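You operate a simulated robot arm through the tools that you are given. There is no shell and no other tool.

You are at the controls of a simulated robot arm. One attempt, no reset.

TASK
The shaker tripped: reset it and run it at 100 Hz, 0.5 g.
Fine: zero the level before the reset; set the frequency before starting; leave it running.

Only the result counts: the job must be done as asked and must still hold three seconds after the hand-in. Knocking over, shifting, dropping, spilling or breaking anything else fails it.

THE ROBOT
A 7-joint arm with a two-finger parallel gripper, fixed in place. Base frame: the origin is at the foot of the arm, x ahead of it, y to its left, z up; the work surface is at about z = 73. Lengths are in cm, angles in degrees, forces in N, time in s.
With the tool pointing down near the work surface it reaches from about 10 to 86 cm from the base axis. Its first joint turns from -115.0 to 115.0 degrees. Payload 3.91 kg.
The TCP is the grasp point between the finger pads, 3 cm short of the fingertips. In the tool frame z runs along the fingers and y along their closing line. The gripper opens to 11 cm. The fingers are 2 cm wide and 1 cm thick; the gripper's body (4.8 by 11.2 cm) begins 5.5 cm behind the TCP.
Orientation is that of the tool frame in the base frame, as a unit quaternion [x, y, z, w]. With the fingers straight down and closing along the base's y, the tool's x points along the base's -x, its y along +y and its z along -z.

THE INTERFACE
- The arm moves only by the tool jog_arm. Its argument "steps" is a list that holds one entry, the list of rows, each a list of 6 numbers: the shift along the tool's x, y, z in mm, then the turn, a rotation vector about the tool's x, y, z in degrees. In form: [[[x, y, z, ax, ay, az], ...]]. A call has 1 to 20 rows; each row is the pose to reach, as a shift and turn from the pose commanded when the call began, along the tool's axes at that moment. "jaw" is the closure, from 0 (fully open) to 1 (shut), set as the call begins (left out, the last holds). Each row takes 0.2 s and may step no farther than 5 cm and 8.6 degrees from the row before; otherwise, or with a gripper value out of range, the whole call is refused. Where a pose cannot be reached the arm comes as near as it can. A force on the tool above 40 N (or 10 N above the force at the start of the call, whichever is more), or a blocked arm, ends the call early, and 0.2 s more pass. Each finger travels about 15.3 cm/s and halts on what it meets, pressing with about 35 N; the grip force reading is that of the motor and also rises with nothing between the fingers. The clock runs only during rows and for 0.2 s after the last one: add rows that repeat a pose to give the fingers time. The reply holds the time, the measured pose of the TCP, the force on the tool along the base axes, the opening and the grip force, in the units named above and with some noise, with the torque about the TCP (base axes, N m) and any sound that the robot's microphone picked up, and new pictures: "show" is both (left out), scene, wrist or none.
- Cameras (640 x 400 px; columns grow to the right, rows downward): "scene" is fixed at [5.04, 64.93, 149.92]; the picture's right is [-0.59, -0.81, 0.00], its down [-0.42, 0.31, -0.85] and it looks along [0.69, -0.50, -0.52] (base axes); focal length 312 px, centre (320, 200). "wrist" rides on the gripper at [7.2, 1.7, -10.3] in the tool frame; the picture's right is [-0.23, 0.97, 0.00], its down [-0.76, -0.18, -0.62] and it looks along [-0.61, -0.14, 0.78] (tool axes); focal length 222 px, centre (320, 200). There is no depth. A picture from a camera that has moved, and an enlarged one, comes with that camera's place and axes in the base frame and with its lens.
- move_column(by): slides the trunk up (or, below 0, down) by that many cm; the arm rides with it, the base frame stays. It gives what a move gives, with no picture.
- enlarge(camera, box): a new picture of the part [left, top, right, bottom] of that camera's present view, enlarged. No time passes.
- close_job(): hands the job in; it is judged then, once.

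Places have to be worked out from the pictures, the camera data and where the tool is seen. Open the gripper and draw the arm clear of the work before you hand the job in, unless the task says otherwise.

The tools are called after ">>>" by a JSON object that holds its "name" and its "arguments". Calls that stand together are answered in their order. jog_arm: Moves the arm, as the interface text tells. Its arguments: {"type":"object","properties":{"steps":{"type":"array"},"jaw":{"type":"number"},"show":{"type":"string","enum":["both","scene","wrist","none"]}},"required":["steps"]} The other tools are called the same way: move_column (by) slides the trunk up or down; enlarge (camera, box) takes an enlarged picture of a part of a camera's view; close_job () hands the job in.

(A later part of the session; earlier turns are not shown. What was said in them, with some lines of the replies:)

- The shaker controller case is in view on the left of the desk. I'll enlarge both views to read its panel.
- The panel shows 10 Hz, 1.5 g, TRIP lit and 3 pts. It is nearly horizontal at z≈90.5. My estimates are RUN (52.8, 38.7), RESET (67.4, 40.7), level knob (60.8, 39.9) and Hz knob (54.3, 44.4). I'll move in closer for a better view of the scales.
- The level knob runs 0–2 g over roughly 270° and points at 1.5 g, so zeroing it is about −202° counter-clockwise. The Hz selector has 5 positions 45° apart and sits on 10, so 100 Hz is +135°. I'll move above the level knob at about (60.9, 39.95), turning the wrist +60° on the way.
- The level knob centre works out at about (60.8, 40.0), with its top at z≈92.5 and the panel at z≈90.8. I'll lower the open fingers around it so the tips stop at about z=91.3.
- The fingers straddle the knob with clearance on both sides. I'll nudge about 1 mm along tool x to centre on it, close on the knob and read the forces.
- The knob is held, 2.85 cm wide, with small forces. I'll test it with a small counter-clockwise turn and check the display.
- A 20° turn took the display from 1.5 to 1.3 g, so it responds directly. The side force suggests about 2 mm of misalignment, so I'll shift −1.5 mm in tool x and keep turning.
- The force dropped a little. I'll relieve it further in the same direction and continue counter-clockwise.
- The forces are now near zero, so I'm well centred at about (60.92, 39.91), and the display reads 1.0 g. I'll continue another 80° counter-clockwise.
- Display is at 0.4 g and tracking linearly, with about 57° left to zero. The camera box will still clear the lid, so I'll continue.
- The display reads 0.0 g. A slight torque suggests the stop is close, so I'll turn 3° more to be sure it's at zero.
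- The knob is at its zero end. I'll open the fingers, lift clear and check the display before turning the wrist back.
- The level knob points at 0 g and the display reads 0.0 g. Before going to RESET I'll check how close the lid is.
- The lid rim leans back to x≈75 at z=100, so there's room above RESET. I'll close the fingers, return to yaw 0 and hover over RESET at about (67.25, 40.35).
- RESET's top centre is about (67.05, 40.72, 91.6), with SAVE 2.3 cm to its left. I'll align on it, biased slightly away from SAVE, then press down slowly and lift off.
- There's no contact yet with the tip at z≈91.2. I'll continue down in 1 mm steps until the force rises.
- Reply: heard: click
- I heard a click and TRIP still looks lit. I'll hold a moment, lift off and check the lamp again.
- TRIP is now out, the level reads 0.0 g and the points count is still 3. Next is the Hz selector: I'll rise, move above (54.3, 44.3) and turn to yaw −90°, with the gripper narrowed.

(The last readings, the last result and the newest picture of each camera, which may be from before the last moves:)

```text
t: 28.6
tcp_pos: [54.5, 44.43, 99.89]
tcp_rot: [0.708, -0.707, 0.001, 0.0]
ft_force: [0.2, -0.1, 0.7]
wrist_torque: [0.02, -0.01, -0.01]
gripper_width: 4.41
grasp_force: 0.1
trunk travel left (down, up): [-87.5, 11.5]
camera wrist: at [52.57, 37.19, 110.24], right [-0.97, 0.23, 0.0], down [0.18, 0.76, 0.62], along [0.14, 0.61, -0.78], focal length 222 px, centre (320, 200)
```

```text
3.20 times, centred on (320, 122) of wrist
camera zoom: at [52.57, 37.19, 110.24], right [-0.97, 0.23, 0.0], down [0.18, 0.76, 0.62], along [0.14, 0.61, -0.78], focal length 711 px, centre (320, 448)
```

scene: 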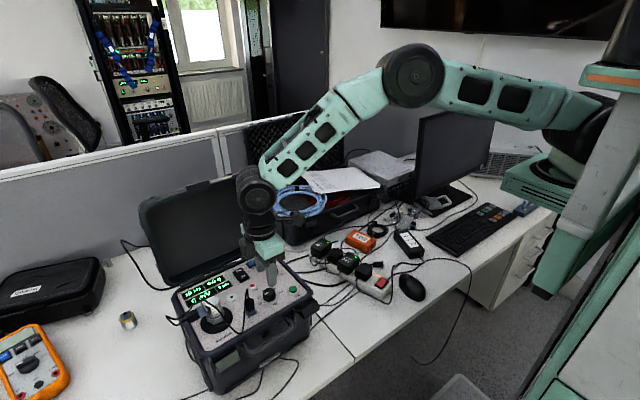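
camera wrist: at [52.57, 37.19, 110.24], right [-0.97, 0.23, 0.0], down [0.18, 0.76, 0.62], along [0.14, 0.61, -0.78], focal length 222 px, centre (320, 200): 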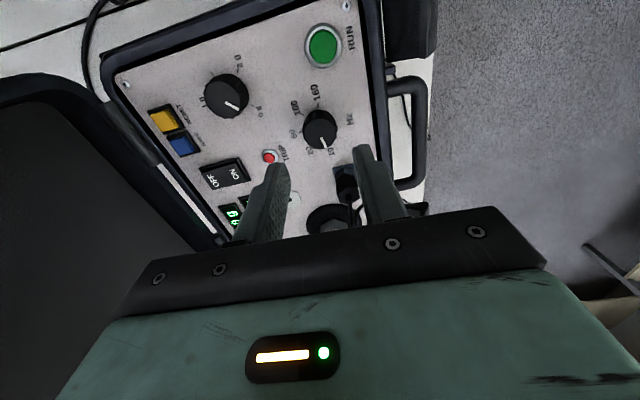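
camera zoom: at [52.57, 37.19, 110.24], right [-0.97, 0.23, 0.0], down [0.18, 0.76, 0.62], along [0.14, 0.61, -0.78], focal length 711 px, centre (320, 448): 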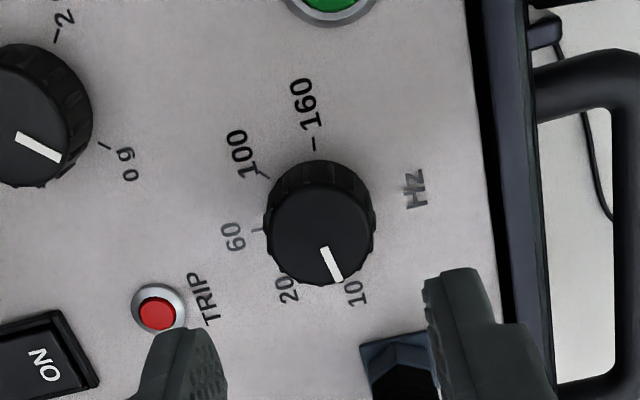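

The Hz knob centre works out at about (54.15, 44.33). I'll turn to yaw −125° and lower the fingers around it, staying clear of the plug and cable on the +y side.

>>> {"name": "jog_arm", "arguments": {"steps": [[[-0.4, 1.5, 0, 0, 0, -7], [-0.4, 1.5, 0, 0, 0, -14], [-0.4, 1.5, 0, 0, 0, -21], [-0.4, 1.5, 0, 0, 0, -28], [-0.4, 1.5, 10, 0, 0, -35], [-0.4, 1.5, 22, 0, 0, -35], [-0.4, 1.5, 34, 0, 0, -35], [-0.4, 1.5, 44, 0, 0, -35], [-0.4, 1.5, 51, 0, 0, -35], [-0.4, 1.5, 56, 0, 0, -35], [-0.4, 1.5, 56, 0, 0, -35]]]}}

>>> {"name": "enlarge", "arguments": {"camera": "scene", "box": [200, 240, 320, 320]}}

>>> {"name": "enlarge", "arguments": {"camera": "wrist", "box": [200, 60, 440, 210]}}

```text
t: 31.0
tcp_pos: [54.19, 44.39, 94.17]
tcp_rot: [0.887, -0.462, 0.0, 0.0]
ft_force: [1.0, -0.3, 0.1]
wrist_torque: [-0.01, 0.0, 0.01]
gripper_width: 4.4
grasp_force: 0.0
trunk travel left (down, up): [-87.5, 11.5]
camera wrist: at [56.88, 37.49, 104.61], right [-0.93, -0.37, 0.0], down [-0.29, 0.73, 0.62], along [-0.23, 0.58, -0.78], focal length 222 px, centre (320, 200)
```

scene: 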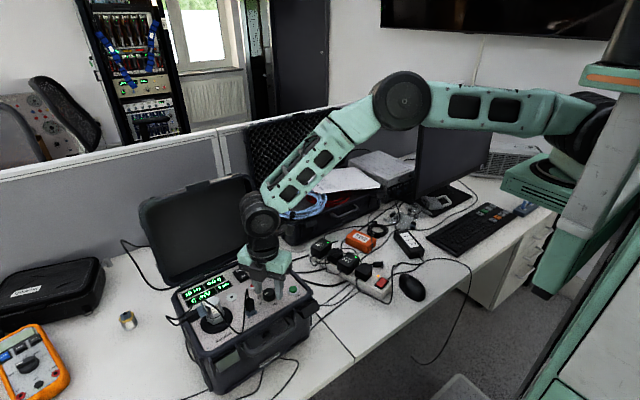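
wrist: 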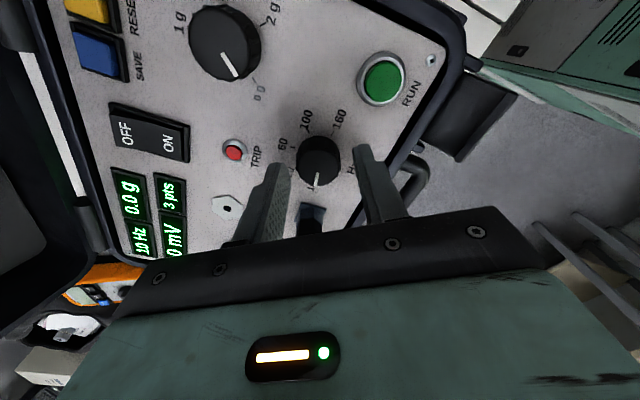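

```text
5.00 times, centred on (260, 280) of scene
camera zoom: at [5.04, 64.93, 149.92], right [-0.59, -0.81, 0.0], down [-0.42, 0.31, -0.85], along [0.69, -0.5, -0.52], focal length 1561 px, centre (620, -200)
```

zoom: 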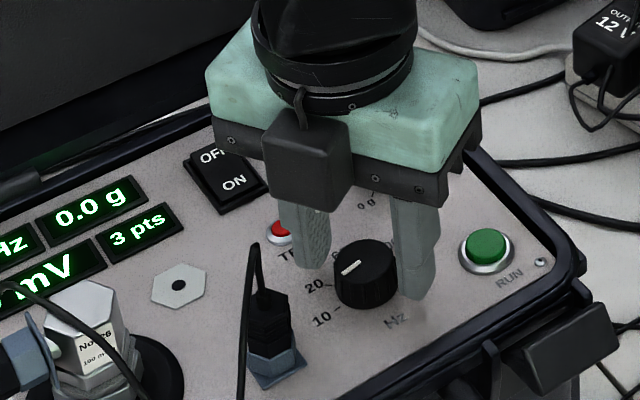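

```text
2.67 times, centred on (320, 135) of wrist
camera zoom: at [56.88, 37.49, 104.61], right [-0.93, -0.37, 0.0], down [-0.29, 0.73, 0.62], along [-0.23, 0.58, -0.78], focal length 592 px, centre (320, 373)
```

zoom: 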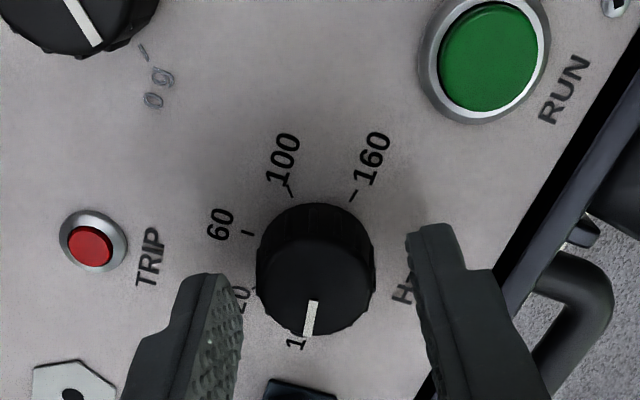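

The fingers straddle the Hz knob. I'll nudge to centre by about 1.2 mm in tool x, then close.

>>> {"name": "jog_arm", "arguments": {"steps": [[[1.2, -0.7, 0, 0, 0, 0], [1.2, -0.7, 0, 0, 0, 0]]], "show": "none"}}

>>> {"name": "jog_arm", "arguments": {"steps": [[[0, 0, 0, 0, 0, 0], [0, 0, 0, 0, 0, 0]]], "jaw": 1, "show": "none"}}

```text
t: 31.6
tcp_pos: [54.44, 44.29, 94.2]
tcp_rot: [0.887, -0.462, 0.0, 0.0]
ft_force: [-0.7, -0.1, 0.4]
wrist_torque: [0.01, -0.01, -0.01]
gripper_width: 4.39
grasp_force: 0.1
trunk travel left (down, up): [-87.5, 11.5]
```

```text
t: 32.2
tcp_pos: [54.39, 44.31, 94.11]
tcp_rot: [0.887, -0.462, 0.0, 0.0]
ft_force: [1.9, 2.9, 0.3]
wrist_torque: [0.18, -0.06, -0.05]
gripper_width: 2.86
grasp_force: 35.7
trunk travel left (down, up): [-87.5, 11.5]
```

The knob is gripped with low force. I'll turn clockwise 45° first and watch for detent behaviour.

>>> {"name": "jog_arm", "arguments": {"steps": [[[0, 0, 0, 0, 0, 7], [0, 0, 0, 0, 0, 14], [0, 0, 0, 0, 0, 21], [0, 0, 0, 0, 0, 28], [0, 0, 0, 0, 0, 35], [0, 0, 0, 0, 0, 40], [0, 0, 0, 0, 0, 45], [0, 0, 0, 0, 0, 45]]], "show": "wrist"}}

>>> {"name": "enlarge", "arguments": {"camera": "scene", "box": [170, 240, 310, 330]}}

```text
t: 34.0
tcp_pos: [54.36, 44.28, 94.29]
tcp_rot: [-0.642, 0.767, 0.0, -0.001]
ft_force: [3.2, 3.2, -0.2]
wrist_torque: [0.61, -0.19, -0.02]
gripper_width: 2.84
grasp_force: 34.9
trunk travel left (down, up): [-87.5, 11.5]
camera wrist: at [51.31, 37.49, 104.6], right [-0.92, 0.39, 0.0], down [0.31, 0.72, 0.62], along [0.25, 0.57, -0.78], focal length 222 px, centre (320, 200)
```

wrist: 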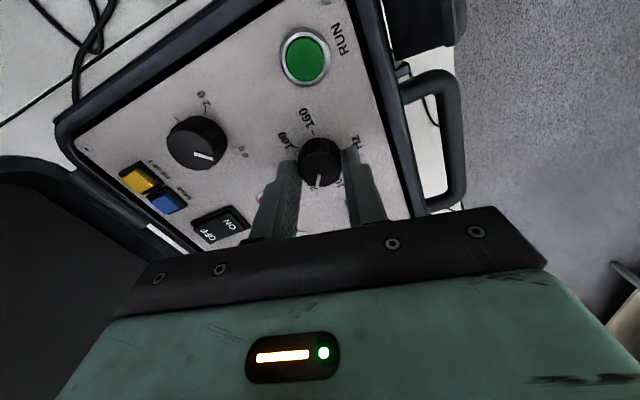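

```text
4.44 times, centred on (240, 285) of scene
camera zoom: at [5.04, 64.93, 149.92], right [-0.59, -0.81, 0.0], down [-0.42, 0.31, -0.85], along [0.69, -0.5, -0.52], focal length 1388 px, centre (676, -178)
```

zoom: 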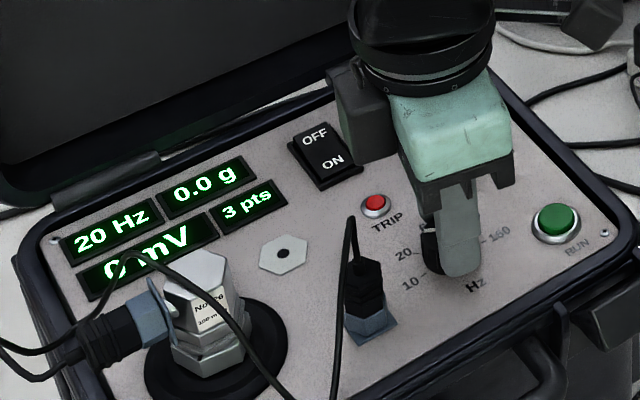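

It reads 20 Hz with low forces, so the detents are 45° apart. To keep the gripper body away from the plug cable, I'll release, lift, rotate to yaw −145° and re-grip.

>>> {"name": "jog_arm", "arguments": {"steps": [[[0, 0, 0, 0, 0, 0], [0, 0, 0, 0, 0, 0], [0, 0, -15, 0, 0, 0], [0, 0, -28, 0, 0, 0], [0, 0, -28, 0, 0, -8], [0, 0, -28, 0, 0, -16], [0, 0, -28, 0, 0, -24], [0, 0, -28, 0, 0, -32], [0, 0, -28, 0, 0, -40], [0, 0, -28, 0, 0, -48], [0, 0, -28, 0, 0, -56], [0, 0, -28, 0, 0, -64], [0, 0, -28, 0, 0, -64], [0, 0, -15, 0, 0, -64], [0, 0, -6, 0, 0, -64], [0, 0, 0, 0, 0, -64], [0, 0, 0, 0, 0, -64]]], "jaw": 0.6}}

>>> {"name": "enlarge", "arguments": {"camera": "scene", "box": [170, 240, 310, 330]}}

>>> {"name": "jog_arm", "arguments": {"steps": [[[0, 0, 0, 0, 0, 0], [0, 0, 0, 0, 0, 0]]], "jaw": 1, "show": "none"}}

```text
t: 37.6
tcp_pos: [54.21, 44.3, 94.2]
tcp_rot: [0.951, -0.309, 0.0, -0.001]
ft_force: [0.1, -0.8, 0.4]
wrist_torque: [0.02, 0.0, -0.03]
gripper_width: 4.41
grasp_force: 0.0
trunk travel left (down, up): [-87.5, 11.5]
camera wrist: at [59.02, 38.67, 104.64], right [-0.76, -0.65, 0.0], down [-0.51, 0.59, 0.62], along [-0.41, 0.47, -0.78], focal length 222 px, centre (320, 200)
```

scene: 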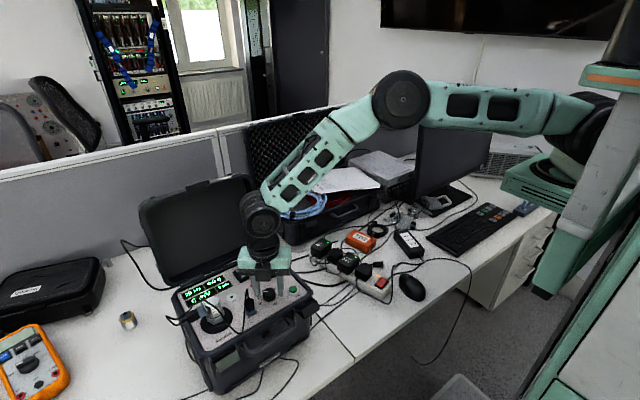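
wrist: 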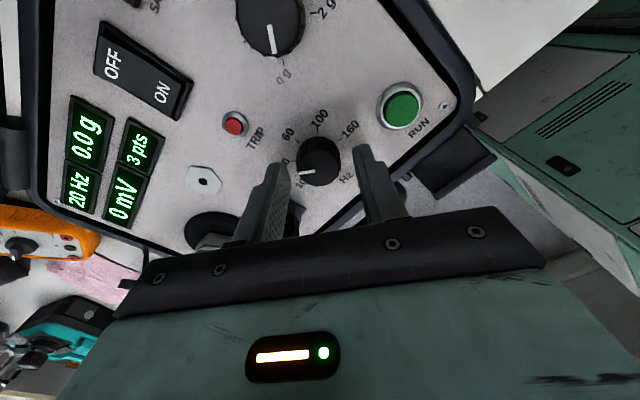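

```text
4.44 times, centred on (240, 285) of scene
camera zoom: at [5.04, 64.93, 149.92], right [-0.59, -0.81, 0.0], down [-0.42, 0.31, -0.85], along [0.69, -0.5, -0.52], focal length 1388 px, centre (676, -178)
```

zoom: 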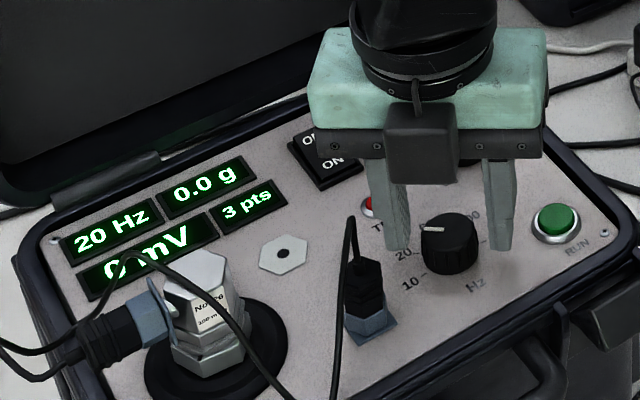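

```text
t: 38.2
tcp_pos: [54.26, 44.41, 94.14]
tcp_rot: [0.951, -0.309, 0.0, -0.001]
ft_force: [5.2, 7.0, -0.3]
wrist_torque: [0.34, -0.15, 0.02]
gripper_width: 2.87
grasp_force: 35.2
trunk travel left (down, up): [-87.5, 11.5]
```

I'm re-gripped at 20 Hz. Turning clockwise 90° should take it to 100 Hz.

>>> {"name": "jog_arm", "arguments": {"steps": [[[-0.3, -0.3, 0, 0, 0, 7.5], [-0.3, -0.5, 0, 0, 0, 15], [-0.3, -0.5, 0, 0, 0, 22.5], [-0.3, -0.5, 0, 0, 0, 30], [-0.3, -0.5, 0, 0, 0, 37.5], [-0.3, -0.5, 0, 0, 0, 45], [-0.3, -0.5, 0, 0, 0, 52.5], [-0.3, -0.5, 0, 0, 0, 60], [-0.3, -0.5, 0, 0, 0, 67.5], [-0.3, -0.5, 0, 0, 0, 75], [-0.3, -0.5, 0, 0, 0, 82.5], [-0.3, -0.5, 0, 0, 0, 90], [-0.3, -0.5, 0, 0, 0, 90]]], "show": "wrist"}}

>>> {"name": "enlarge", "arguments": {"camera": "scene", "box": [170, 240, 310, 330]}}

```text
t: 41.0
tcp_pos: [54.41, 44.36, 94.35]
tcp_rot: [-0.453, 0.891, 0.001, 0.001]
ft_force: [4.9, -2.4, 18.3]
wrist_torque: [-0.2, -0.09, 0.0]
gripper_width: 2.82
grasp_force: 35.0
trunk travel left (down, up): [-87.5, 11.5]
camera wrist: at [48.62, 39.52, 104.63], right [-0.65, 0.76, 0.0], down [0.59, 0.51, 0.62], along [0.47, 0.41, -0.78], focal length 222 px, centre (320, 200)
```

wrist: 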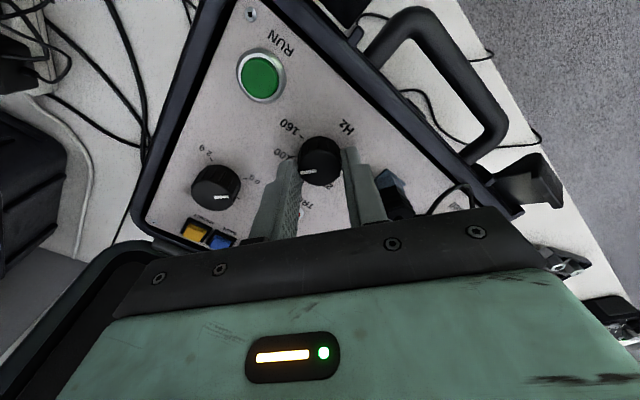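

```text
4.44 times, centred on (240, 285) of scene
camera zoom: at [5.04, 64.93, 149.92], right [-0.59, -0.81, 0.0], down [-0.42, 0.31, -0.85], along [0.69, -0.5, -0.52], focal length 1388 px, centre (676, -178)
```

zoom: 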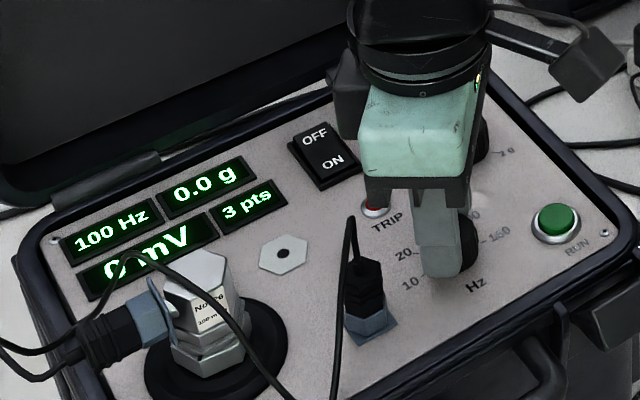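

The display reads 100 Hz, 0.0 g, TRIP out. I'll release, lift and hover over RUN at about (52.8, 38.7) with the fingers shut.

>>> {"name": "jog_arm", "arguments": {"steps": [[[0, 0, 0, 0, 0, 0], [0, 0, 0, 0, 0, 0], [0, 0, -15, 0, 0, 0], [0, 0, -40, 0, 0, 0], [0, 0, -50, 0, 0, 0]]], "jaw": 0.6, "show": "none"}}

>>> {"name": "jog_arm", "arguments": {"steps": [[[10, -4, 0, 0, 0, -7], [20, -8, 0, 0, 0, -14], [30, -12, 0, 0, 0, -21], [42, -16, 0, 0, 0, -28], [54.3, -21.2, 0, 0, 0, -36], [54.3, -21.2, 12, 0, 0, -36], [54.3, -21.2, 22, 0, 0, -36], [54.3, -21.2, 22, 0, 0, -36]]], "jaw": 1}}

>>> {"name": "enlarge", "arguments": {"camera": "scene", "box": [200, 240, 340, 330]}}

>>> {"name": "enlarge", "arguments": {"camera": "wrist", "box": [220, 60, 420, 185]}}

```text
t: 42.2
tcp_pos: [54.25, 44.29, 99.09]
tcp_rot: [-0.454, 0.891, 0.0, 0.0]
ft_force: [-0.7, -0.4, -0.4]
wrist_torque: [0.01, 0.0, -0.01]
gripper_width: 4.39
grasp_force: 0.1
trunk travel left (down, up): [-87.5, 11.5]
```

```text
t: 44.0
tcp_pos: [52.73, 38.76, 96.84]
tcp_rot: [-0.707, 0.707, 0.0, 0.0]
ft_force: [0.0, 0.3, -0.4]
wrist_torque: [-0.02, -0.01, 0.01]
gripper_width: 0.02
grasp_force: 35.2
trunk travel left (down, up): [-87.5, 11.5]
camera wrist: at [50.85, 31.47, 107.23], right [-0.97, 0.23, 0.0], down [0.18, 0.76, 0.62], along [0.14, 0.61, -0.78], focal length 222 px, centre (320, 200)
```

scene: 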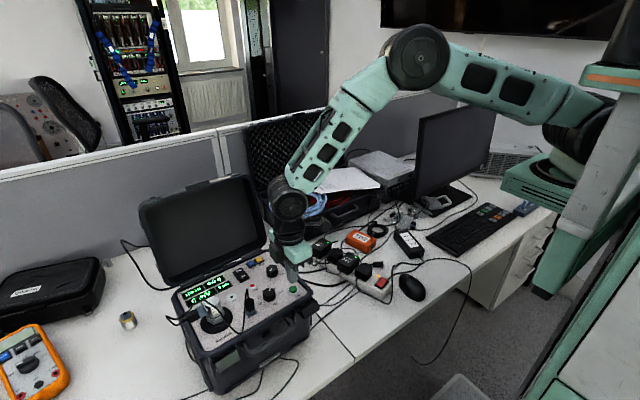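
wrist: 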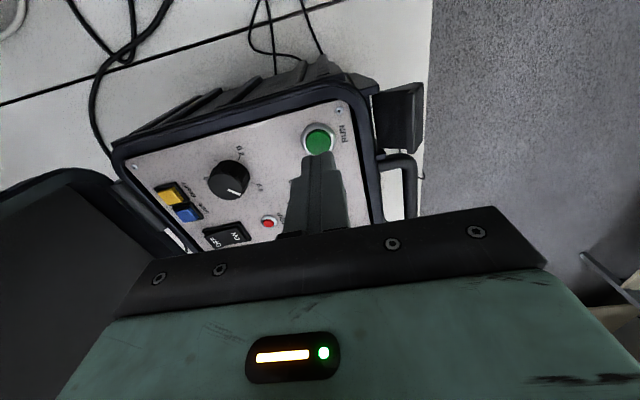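

```text
4.44 times, centred on (270, 285) of scene
camera zoom: at [5.04, 64.93, 149.92], right [-0.59, -0.81, 0.0], down [-0.42, 0.31, -0.85], along [0.69, -0.5, -0.52], focal length 1388 px, centre (542, -178)
```

zoom: 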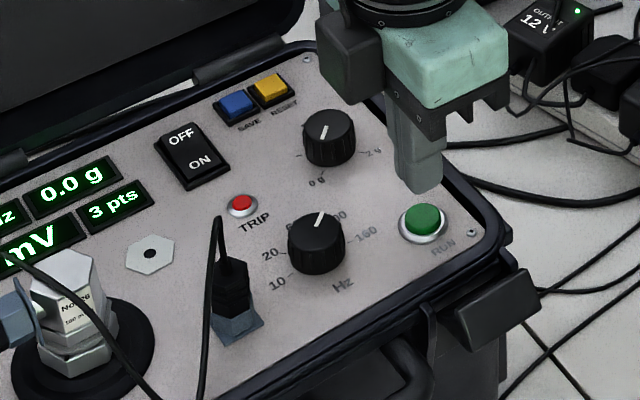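

```text
3.20 times, centred on (320, 122) of wrist
camera zoom: at [50.85, 31.47, 107.23], right [-0.97, 0.23, 0.0], down [0.18, 0.76, 0.62], along [0.14, 0.61, -0.78], focal length 711 px, centre (320, 448)
```

zoom: 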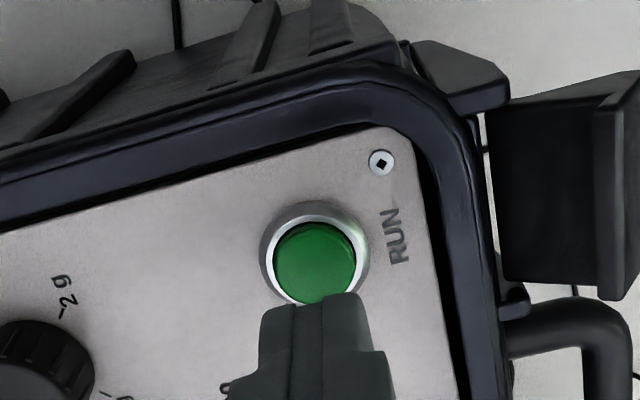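

RUN's centre is about (52.5, 38.45). I'll shift slightly and press in 1 mm steps.

>>> {"name": "jog_arm", "arguments": {"steps": [[[2.5, 3, 10, 0, 0, 0], [2.5, 3, 20, 0, 0, 0], [2.5, 3, 23, 0, 0, 0], [2.5, 3, 25, 0, 0, 0], [2.5, 3, 26, 0, 0, 0], [2.5, 3, 27, 0, 0, 0], [2.5, 3, 28, 0, 0, 0], [2.5, 3, 28, 0, 0, 0]]]}}

>>> {"name": "enlarge", "arguments": {"camera": "scene", "box": [180, 240, 320, 330]}}

```text
t: 45.8
tcp_pos: [52.49, 38.41, 94.25]
tcp_rot: [0.707, -0.707, 0.0, -0.001]
ft_force: [-0.4, -0.1, 0.7]
wrist_torque: [0.02, -0.01, 0.03]
gripper_width: 0.02
grasp_force: 34.8
trunk travel left (down, up): [-87.5, 11.5]
camera wrist: at [50.71, 31.16, 104.69], right [-0.97, 0.23, 0.0], down [0.18, 0.76, 0.62], along [0.14, 0.61, -0.78], focal length 222 px, centre (320, 200)
```

scene: 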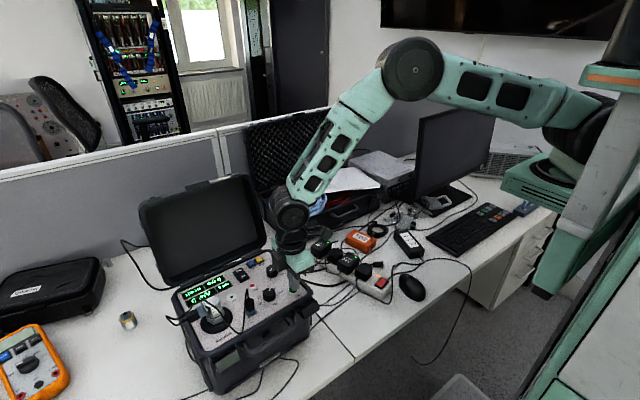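
wrist: 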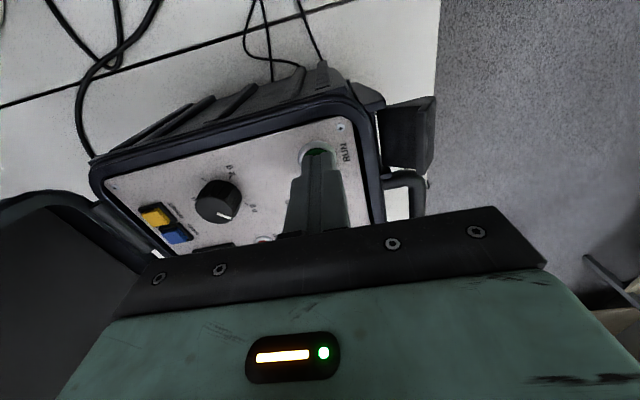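

```text
4.44 times, centred on (250, 285) of scene
camera zoom: at [5.04, 64.93, 149.92], right [-0.59, -0.81, 0.0], down [-0.42, 0.31, -0.85], along [0.69, -0.5, -0.52], focal length 1388 px, centre (631, -178)
```

zoom: 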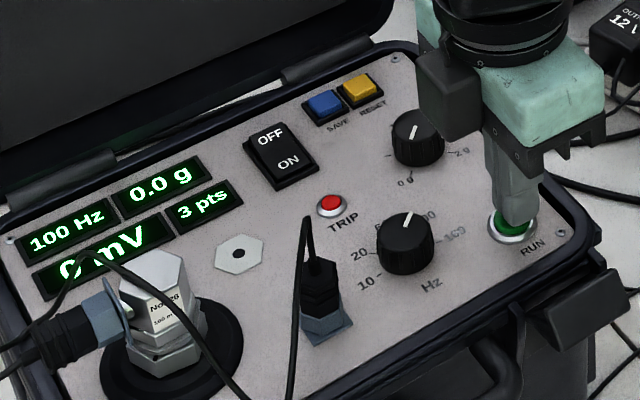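

There's no contact yet with the tip at z≈91.2. I'll go a few more millimetres down.

>>> {"name": "jog_arm", "arguments": {"steps": [[[0.5, 0, 1, 0, 0, 0], [0.5, 0, 2, 0, 0, 0], [0.5, 0, 3, 0, 0, 0], [0.5, 0, 4, 0, 0, 0], [0.5, 0, 4, 0, 0, 0]]], "show": "none"}}

>>> {"name": "enlarge", "arguments": {"camera": "scene", "box": [180, 240, 320, 330]}}

```text
t: 47.0
tcp_pos: [52.54, 38.37, 93.95]
tcp_rot: [-0.707, 0.707, 0.0, 0.0]
ft_force: [-0.5, 0.7, 1.5]
wrist_torque: [0.0, 0.0, 0.0]
gripper_width: 0.03
grasp_force: 35.7
trunk travel left (down, up): [-87.5, 11.5]
```

```text
4.44 times, centred on (250, 285) of scene
camera zoom: at [5.04, 64.93, 149.92], right [-0.59, -0.81, 0.0], down [-0.42, 0.31, -0.85], along [0.69, -0.5, -0.52], focal length 1388 px, centre (631, -178)
```

zoom: 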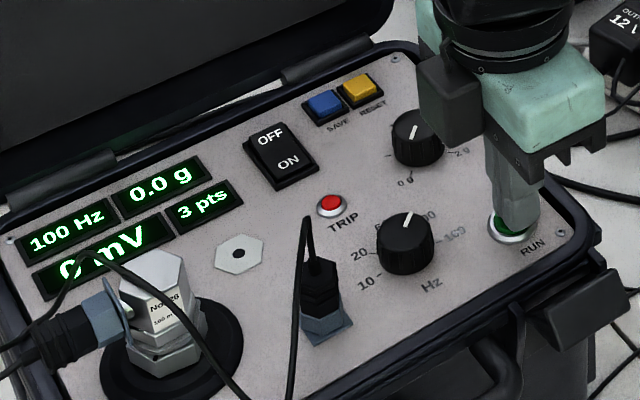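

There's a slight force but no click. I'll go 2 mm further.

>>> {"name": "jog_arm", "arguments": {"steps": [[[0, 0, 1, 0, 0, 0], [0, 0, 2, 0, 0, 0], [0, 0, 2, 0, 0, 0]]], "show": "none"}}

>>> {"name": "enlarge", "arguments": {"camera": "scene", "box": [180, 240, 320, 330]}}

```text
t: 47.8
tcp_pos: [52.53, 38.42, 93.64]
tcp_rot: [0.707, -0.707, 0.001, -0.002]
ft_force: [2.2, -1.3, 3.8]
wrist_torque: [0.0, -0.07, 0.01]
gripper_width: 0.0
grasp_force: 34.7
trunk travel left (down, up): [-87.5, 11.5]
heard: click
```

```text
4.44 times, centred on (250, 285) of scene
camera zoom: at [5.04, 64.93, 149.92], right [-0.59, -0.81, 0.0], down [-0.42, 0.31, -0.85], along [0.69, -0.5, -0.52], focal length 1388 px, centre (631, -178)
```

zoom: 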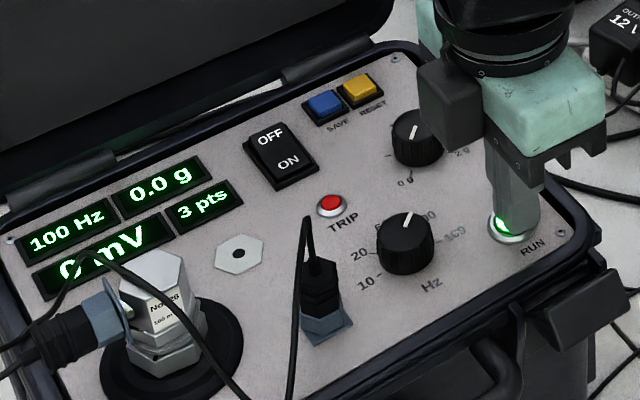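

It clicked and RUN lit up. I'll lift straight off, confirm it stays lit, then move above the level knob at (60.91, 39.92).

>>> {"name": "jog_arm", "arguments": {"steps": [[[0, 0, -10, 0, 0, 0], [0, 0, -30, 0, 0, 0], [0, 0, -55, 0, 0, 0], [-3, -15, -65, 0, 0, -5], [-6, -32, -65, 0, 0, -10], [-9, -50, -65, 0, 0, -15], [-12, -68, -65, 0, 0, -20], [-15.2, -84.1, -65, 0, 0, -25], [-15.2, -84.1, -55, 0, 0, -30], [-15.2, -84.1, -55, 0, 0, -30]]], "jaw": 1, "show": "none"}}

>>> {"name": "jog_arm", "arguments": {"steps": [[[0, 0, 0, 0, 0, 0], [0, 0, 0, 0, 0, 0]]], "jaw": 0.58}}

>>> {"name": "enlarge", "arguments": {"camera": "scene", "box": [180, 230, 320, 330]}}

>>> {"name": "enlarge", "arguments": {"camera": "wrist", "box": [200, 60, 440, 210]}}

```text
t: 50.0
tcp_pos: [60.74, 40.08, 99.1]
tcp_rot: [0.866, -0.5, 0.0, -0.001]
ft_force: [0.4, 0.1, 0.4]
wrist_torque: [0.0, 0.0, -0.04]
gripper_width: 0.0
grasp_force: 35.3
trunk travel left (down, up): [-87.5, 11.5]
```

```text
t: 50.6
tcp_pos: [60.83, 40.07, 99.03]
tcp_rot: [0.866, -0.5, 0.0, -0.001]
ft_force: [0.3, 0.6, -0.6]
wrist_torque: [0.02, -0.04, -0.02]
gripper_width: 4.64
grasp_force: 0.0
trunk travel left (down, up): [-87.5, 11.5]
camera wrist: at [62.77, 32.96, 109.51], right [-0.96, -0.29, 0.0], down [-0.23, 0.75, 0.62], along [-0.18, 0.6, -0.78], focal length 222 px, centre (320, 200)
```

scene: 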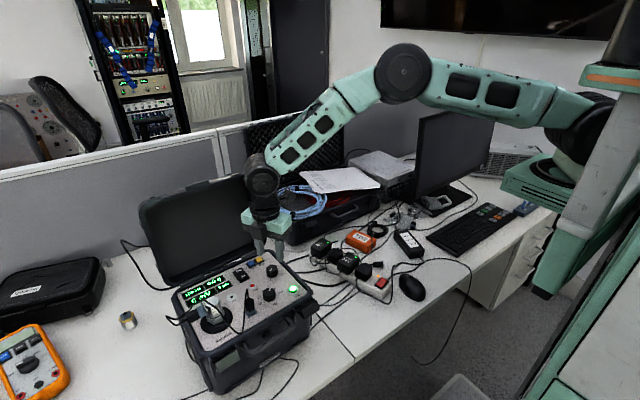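
wrist: 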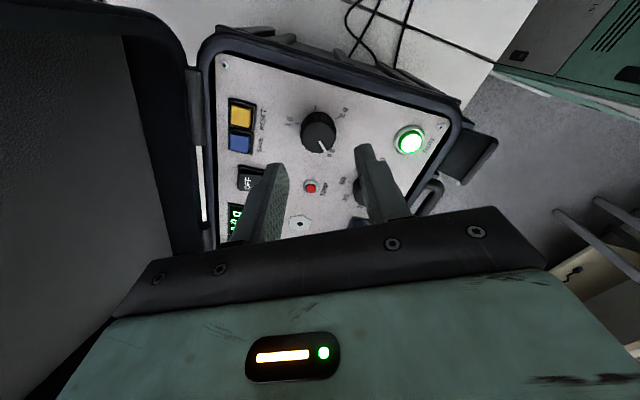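

```text
4.00 times, centred on (250, 280) of scene
camera zoom: at [5.04, 64.93, 149.92], right [-0.59, -0.81, 0.0], down [-0.42, 0.31, -0.85], along [0.69, -0.5, -0.52], focal length 1249 px, centre (600, -120)
```

zoom: 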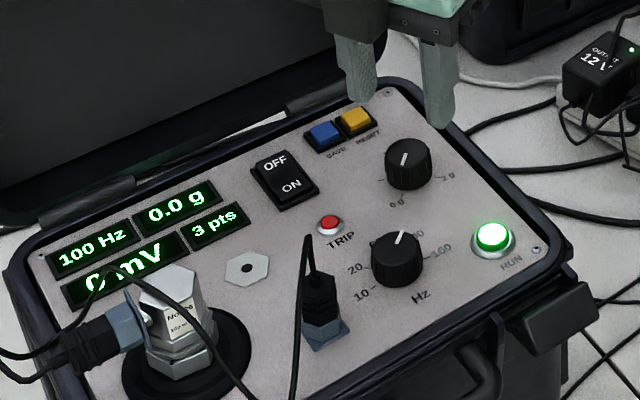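

```text
2.67 times, centred on (320, 135) of wrist
camera zoom: at [62.77, 32.96, 109.51], right [-0.96, -0.29, 0.0], down [-0.23, 0.75, 0.62], along [-0.18, 0.6, -0.78], focal length 592 px, centre (320, 373)
```

zoom: 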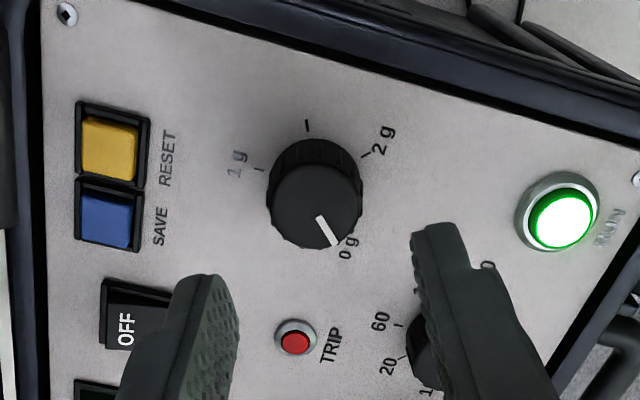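

RUN stays lit and the level is 0.0 g. I'll descend around the level knob and grip it.

>>> {"name": "jog_arm", "arguments": {"steps": [[[0, 0, 12, 0, 0, 0], [0, 0, 24, 0, 0, 0], [0, 0, 34, 0, 0, 0], [0, 0, 42, 0, 0, 0], [0, 0, 48, 0, 0, 0], [0, 0, 48, 0, 0, 0]]], "show": "wrist"}}

>>> {"name": "jog_arm", "arguments": {"steps": [[[0, 0, 0, 0, 0, 0], [0, 0, 0, 0, 0, 0]]], "jaw": 1, "show": "none"}}

```text
t: 52.0
tcp_pos: [60.86, 39.87, 94.21]
tcp_rot: [0.866, -0.5, 0.0, -0.001]
ft_force: [-0.7, 0.1, -0.5]
wrist_torque: [-0.01, 0.01, 0.02]
gripper_width: 4.62
grasp_force: 0.1
trunk travel left (down, up): [-87.5, 11.5]
camera wrist: at [62.82, 32.79, 104.58], right [-0.96, -0.29, 0.0], down [-0.23, 0.75, 0.62], along [-0.18, 0.6, -0.78], focal length 222 px, centre (320, 200)
```

wrist: 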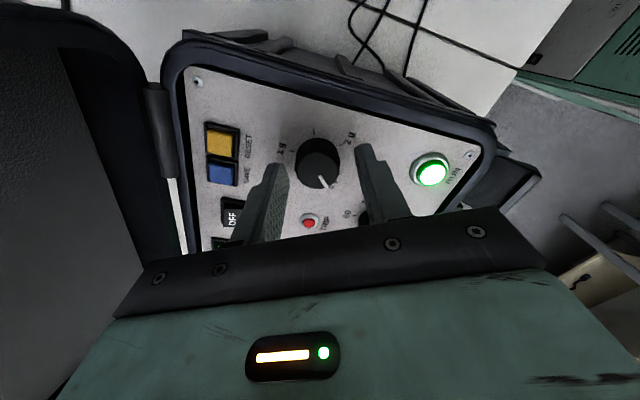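

```text
t: 52.6
tcp_pos: [60.85, 40.02, 94.22]
tcp_rot: [0.866, -0.5, 0.001, -0.001]
ft_force: [10.1, 6.7, -0.5]
wrist_torque: [0.36, -0.34, 0.02]
gripper_width: 2.84
grasp_force: 34.9
trunk travel left (down, up): [-87.5, 11.5]
```

Gripped, with a small side load that I'll relieve by 0.8 mm. I'll turn clockwise 50° first, then check the reading.

>>> {"name": "jog_arm", "arguments": {"steps": [[[0, -0.8, 0, 0, 0, 0], [0, -0.8, 0, 0, 0, 5], [0, -0.8, 0, 0, 0, 10], [0, -0.8, 0, 0, 0, 15], [0, -0.8, 0, 0, 0, 20], [0, -0.8, 0, 0, 0, 25], [0, -0.8, 0, 0, 0, 30], [0, -0.8, 0, 0, 0, 35], [0, -0.8, 0, 0, 0, 40], [0, -0.8, 0, 0, 0, 45], [0, -0.8, 0, 0, 0, 50], [0, -0.8, 0, 0, 0, 50]]], "show": "wrist"}}

>>> {"name": "enlarge", "arguments": {"camera": "scene", "box": [180, 230, 320, 330]}}

```text
t: 55.2
tcp_pos: [60.96, 40.04, 94.22]
tcp_rot: [-0.573, 0.819, -0.001, 0.0]
ft_force: [-8.3, 2.9, 1.0]
wrist_torque: [-0.39, 0.26, -0.02]
gripper_width: 2.87
grasp_force: 35.1
trunk travel left (down, up): [-87.5, 11.5]
camera wrist: at [56.75, 33.76, 104.63], right [-0.84, 0.55, 0.0], down [0.43, 0.66, 0.62], along [0.34, 0.52, -0.78], focal length 222 px, centre (320, 200)
```

wrist: 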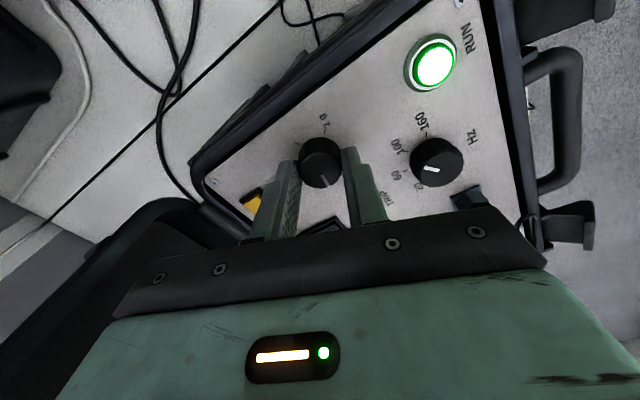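

```text
4.00 times, centred on (250, 280) of scene
camera zoom: at [5.04, 64.93, 149.92], right [-0.59, -0.81, 0.0], down [-0.42, 0.31, -0.85], along [0.69, -0.5, -0.52], focal length 1249 px, centre (600, -120)
```

zoom: 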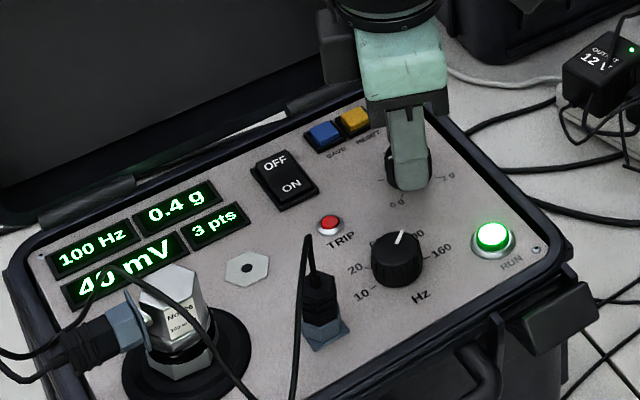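

It shows 0.4 g and about 40 mV. I'll zoom in on the mV reading for finer resolution.

>>> {"name": "enlarge", "arguments": {"camera": "scene", "box": [185, 270, 245, 308]}}

```text
10.53 times, centred on (215, 289) of scene
camera zoom: at [5.04, 64.93, 149.92], right [-0.59, -0.81, 0.0], down [-0.42, 0.31, -0.85], along [0.69, -0.5, -0.52], focal length 3286 px, centre (1425, -737)
```

zoom: 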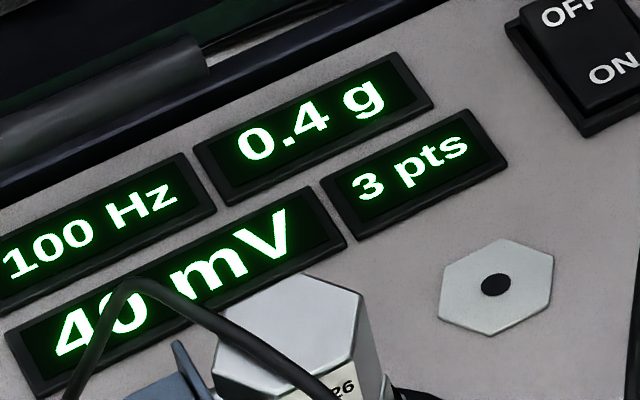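

At 100 mV/g, 40 mV means 0.4 g. I'll turn another 17°, aiming for 0.5 g.

>>> {"name": "jog_arm", "arguments": {"steps": [[[0, 0.4, 0, 0, 0, 4], [0, 0.4, 0, 0, 0, 8], [0, 0.4, 0, 0, 0, 12], [0, 0.4, 0, 0, 0, 15], [0, 0.4, 0, 0, 0, 17], [0, 0.4, 0, 0, 0, 17], [0, 0.4, 0, 0, 0, 17]]], "show": "wrist"}}

>>> {"name": "enlarge", "arguments": {"camera": "scene", "box": [185, 270, 245, 308]}}

>>> {"name": "enlarge", "arguments": {"camera": "wrist", "box": [240, 90, 400, 190]}}

```text
t: 56.8
tcp_pos: [60.95, 39.98, 94.2]
tcp_rot: [-0.446, 0.895, 0.0, -0.001]
ft_force: [-10.5, -3.6, -0.7]
wrist_torque: [-0.34, 0.45, -0.01]
gripper_width: 2.85
grasp_force: 35.0
trunk travel left (down, up): [-87.5, 11.5]
camera wrist: at [55.11, 35.24, 104.64], right [-0.64, 0.77, 0.0], down [0.6, 0.5, 0.62], along [0.48, 0.4, -0.78], focal length 222 px, centre (320, 200)
```

wrist: 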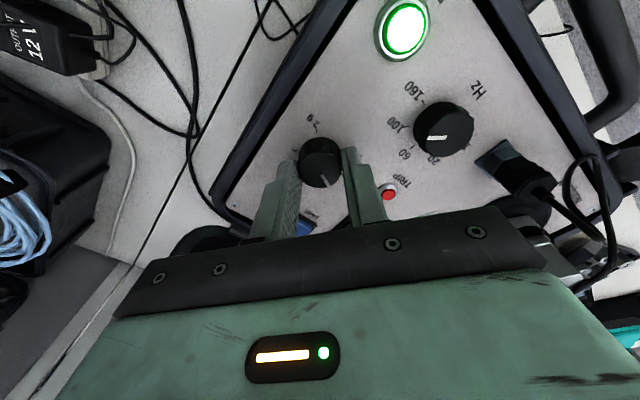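

```text
10.53 times, centred on (215, 289) of scene
camera zoom: at [5.04, 64.93, 149.92], right [-0.59, -0.81, 0.0], down [-0.42, 0.31, -0.85], along [0.69, -0.5, -0.52], focal length 3286 px, centre (1425, -737)
```

zoom: 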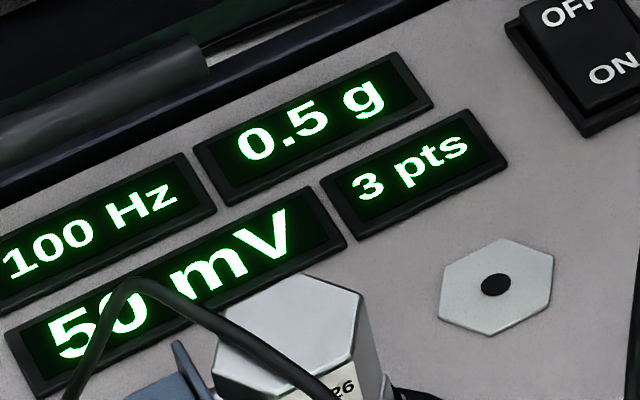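

```text
4.00 times, centred on (320, 140) of wrist
camera zoom: at [55.11, 35.24, 104.64], right [-0.64, 0.77, 0.0], down [0.6, 0.5, 0.62], along [0.48, 0.4, -0.78], focal length 888 px, centre (320, 440)
```

zoom: 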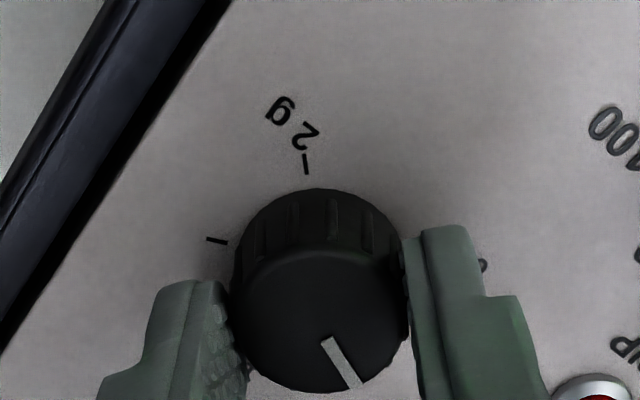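

It reads 100 Hz, 0.5 g, 50 mV, 3 pts. I'll release the knob, lift straight up and check the panel.

>>> {"name": "jog_arm", "arguments": {"steps": [[[0, 0, 0, 0, 0, 0], [0, 0, 0, 0, 0, 0], [0, 0, -15, 0, 0, 0], [0, 0, -40, 0, 0, 0], [0, 0, -75, 0, 0, 0], [0, 0, -110, 0, 0, 0], [0, 0, -150, 0, 0, 0], [0, 0, -190, 0, 0, 0], [0, 0, -190, 0, 0, 0]]], "jaw": 0.55}}

>>> {"name": "enlarge", "arguments": {"camera": "scene", "box": [170, 230, 320, 330]}}

```text
t: 58.8
tcp_pos: [61.21, 39.96, 113.54]
tcp_rot: [-0.447, 0.895, 0.001, 0.0]
ft_force: [-0.3, 0.7, -0.1]
wrist_torque: [0.01, 0.0, 0.01]
gripper_width: 4.94
grasp_force: 0.0
trunk travel left (down, up): [-87.5, 11.5]
camera wrist: at [55.14, 35.3, 123.95], right [-0.64, 0.77, 0.0], down [0.6, 0.5, 0.62], along [0.48, 0.4, -0.78], focal length 222 px, centre (320, 200)
```

scene: 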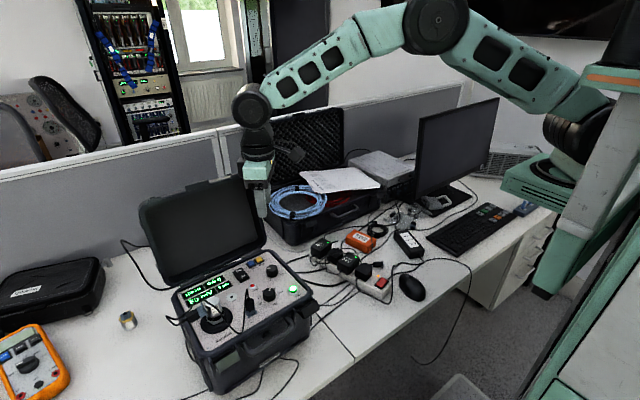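
wrist: 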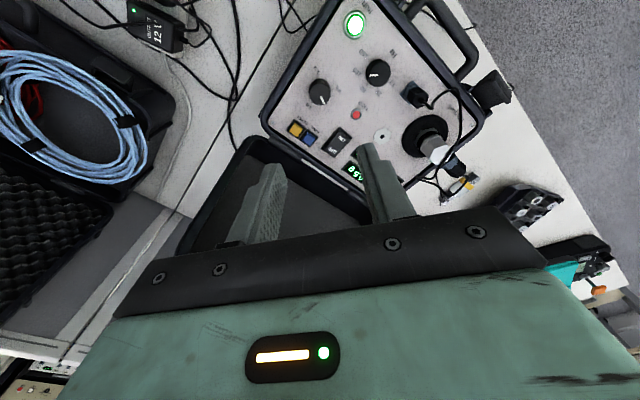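

```text
4.00 times, centred on (245, 280) of scene
camera zoom: at [5.04, 64.93, 149.92], right [-0.59, -0.81, 0.0], down [-0.42, 0.31, -0.85], along [0.69, -0.5, -0.52], focal length 1249 px, centre (620, -120)
```

zoom: 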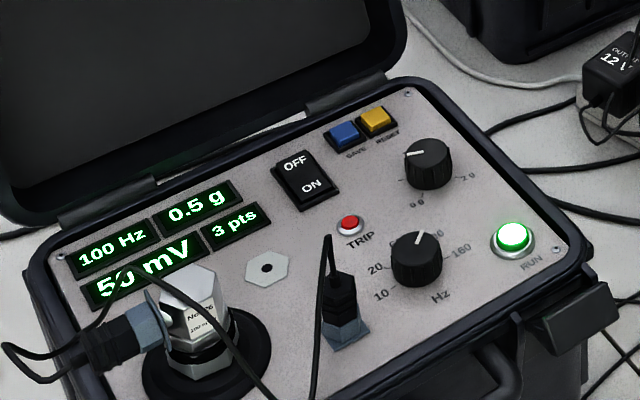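

All readings hold: running, 100 Hz, 0.5 g, TRIP out, 3 pts unchanged. I'll open the gripper and draw the arm away from the work.

>>> {"name": "jog_arm", "arguments": {"steps": [[[0, 0, -40, 0, 0, 0], [0, 0, -80, 0, 0, 0], [35, 4, -110, 0, 0, 0], [70, 8, -110, 0, 0, 0], [105, 12, -110, 0, 0, 0], [140, 16, -110, 0, 0, 0], [170, 20, -110, 0, 0, 0], [190, 20, -110, 0, 0, 0], [190, 20, -110, 0, 0, 0], [190, 20, -110, 0, 0, 0]]], "jaw": 0, "show": "scene"}}

>>> {"name": "enlarge", "arguments": {"camera": "scene", "box": [170, 230, 320, 330]}}

```text
t: 61.0
tcp_pos: [47.81, 26.15, 124.24]
tcp_rot: [-0.446, 0.895, 0.0, 0.0]
ft_force: [0.6, 0.2, 1.3]
wrist_torque: [0.0, 0.05, 0.0]
gripper_width: 11.0
grasp_force: 0.0
trunk travel left (down, up): [-87.5, 11.5]
```

scene: 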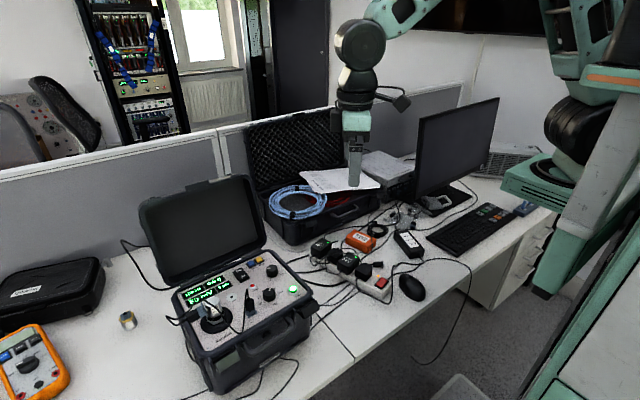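

```text
4.00 times, centred on (245, 280) of scene
camera zoom: at [5.04, 64.93, 149.92], right [-0.59, -0.81, 0.0], down [-0.42, 0.31, -0.85], along [0.69, -0.5, -0.52], focal length 1249 px, centre (620, -120)
```

zoom: 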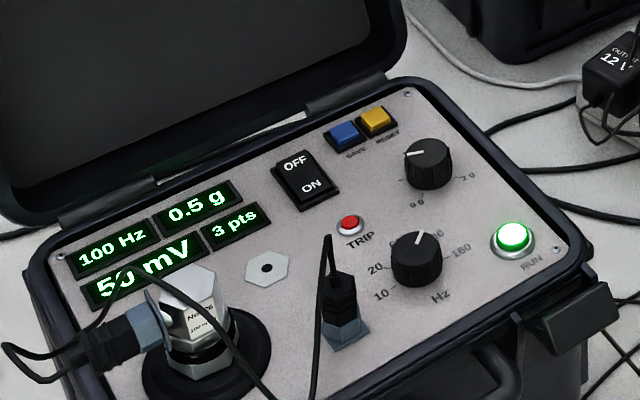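

The shaker is running at 100 Hz, 0.5 g with RUN lit and TRIP out. The arm is clear and the gripper is open, so I'm handing in the job.

>>> {"name": "close_job", "arguments": {}}

```text
The job is handed in.
```

The shaker is reset and running at 100 Hz, 0.5 g. At hand-in the RUN light was on, the TRIP light was out, and the sensor read 50 mV.

I did it in the order you asked:
1. **Level zeroed:** I turned the level knob from 1.5 g down to 0.0 g.
2. **Reset:** I pressed RESET once. It clicked, and the TRIP light was out when I lifted off.
3. **Frequency set:** I turned the selector from 10 Hz to 100 Hz.
4. **Started:** I pressed RUN once, and it stayed lit.
5. **Level raised:** with the shaker running, I brought the level up to 0.5 g.

I didn't press SAVE, so the display still shows 3 pts. I saw nothing knocked or moved. The gripper is open and the arm is clear of the work.
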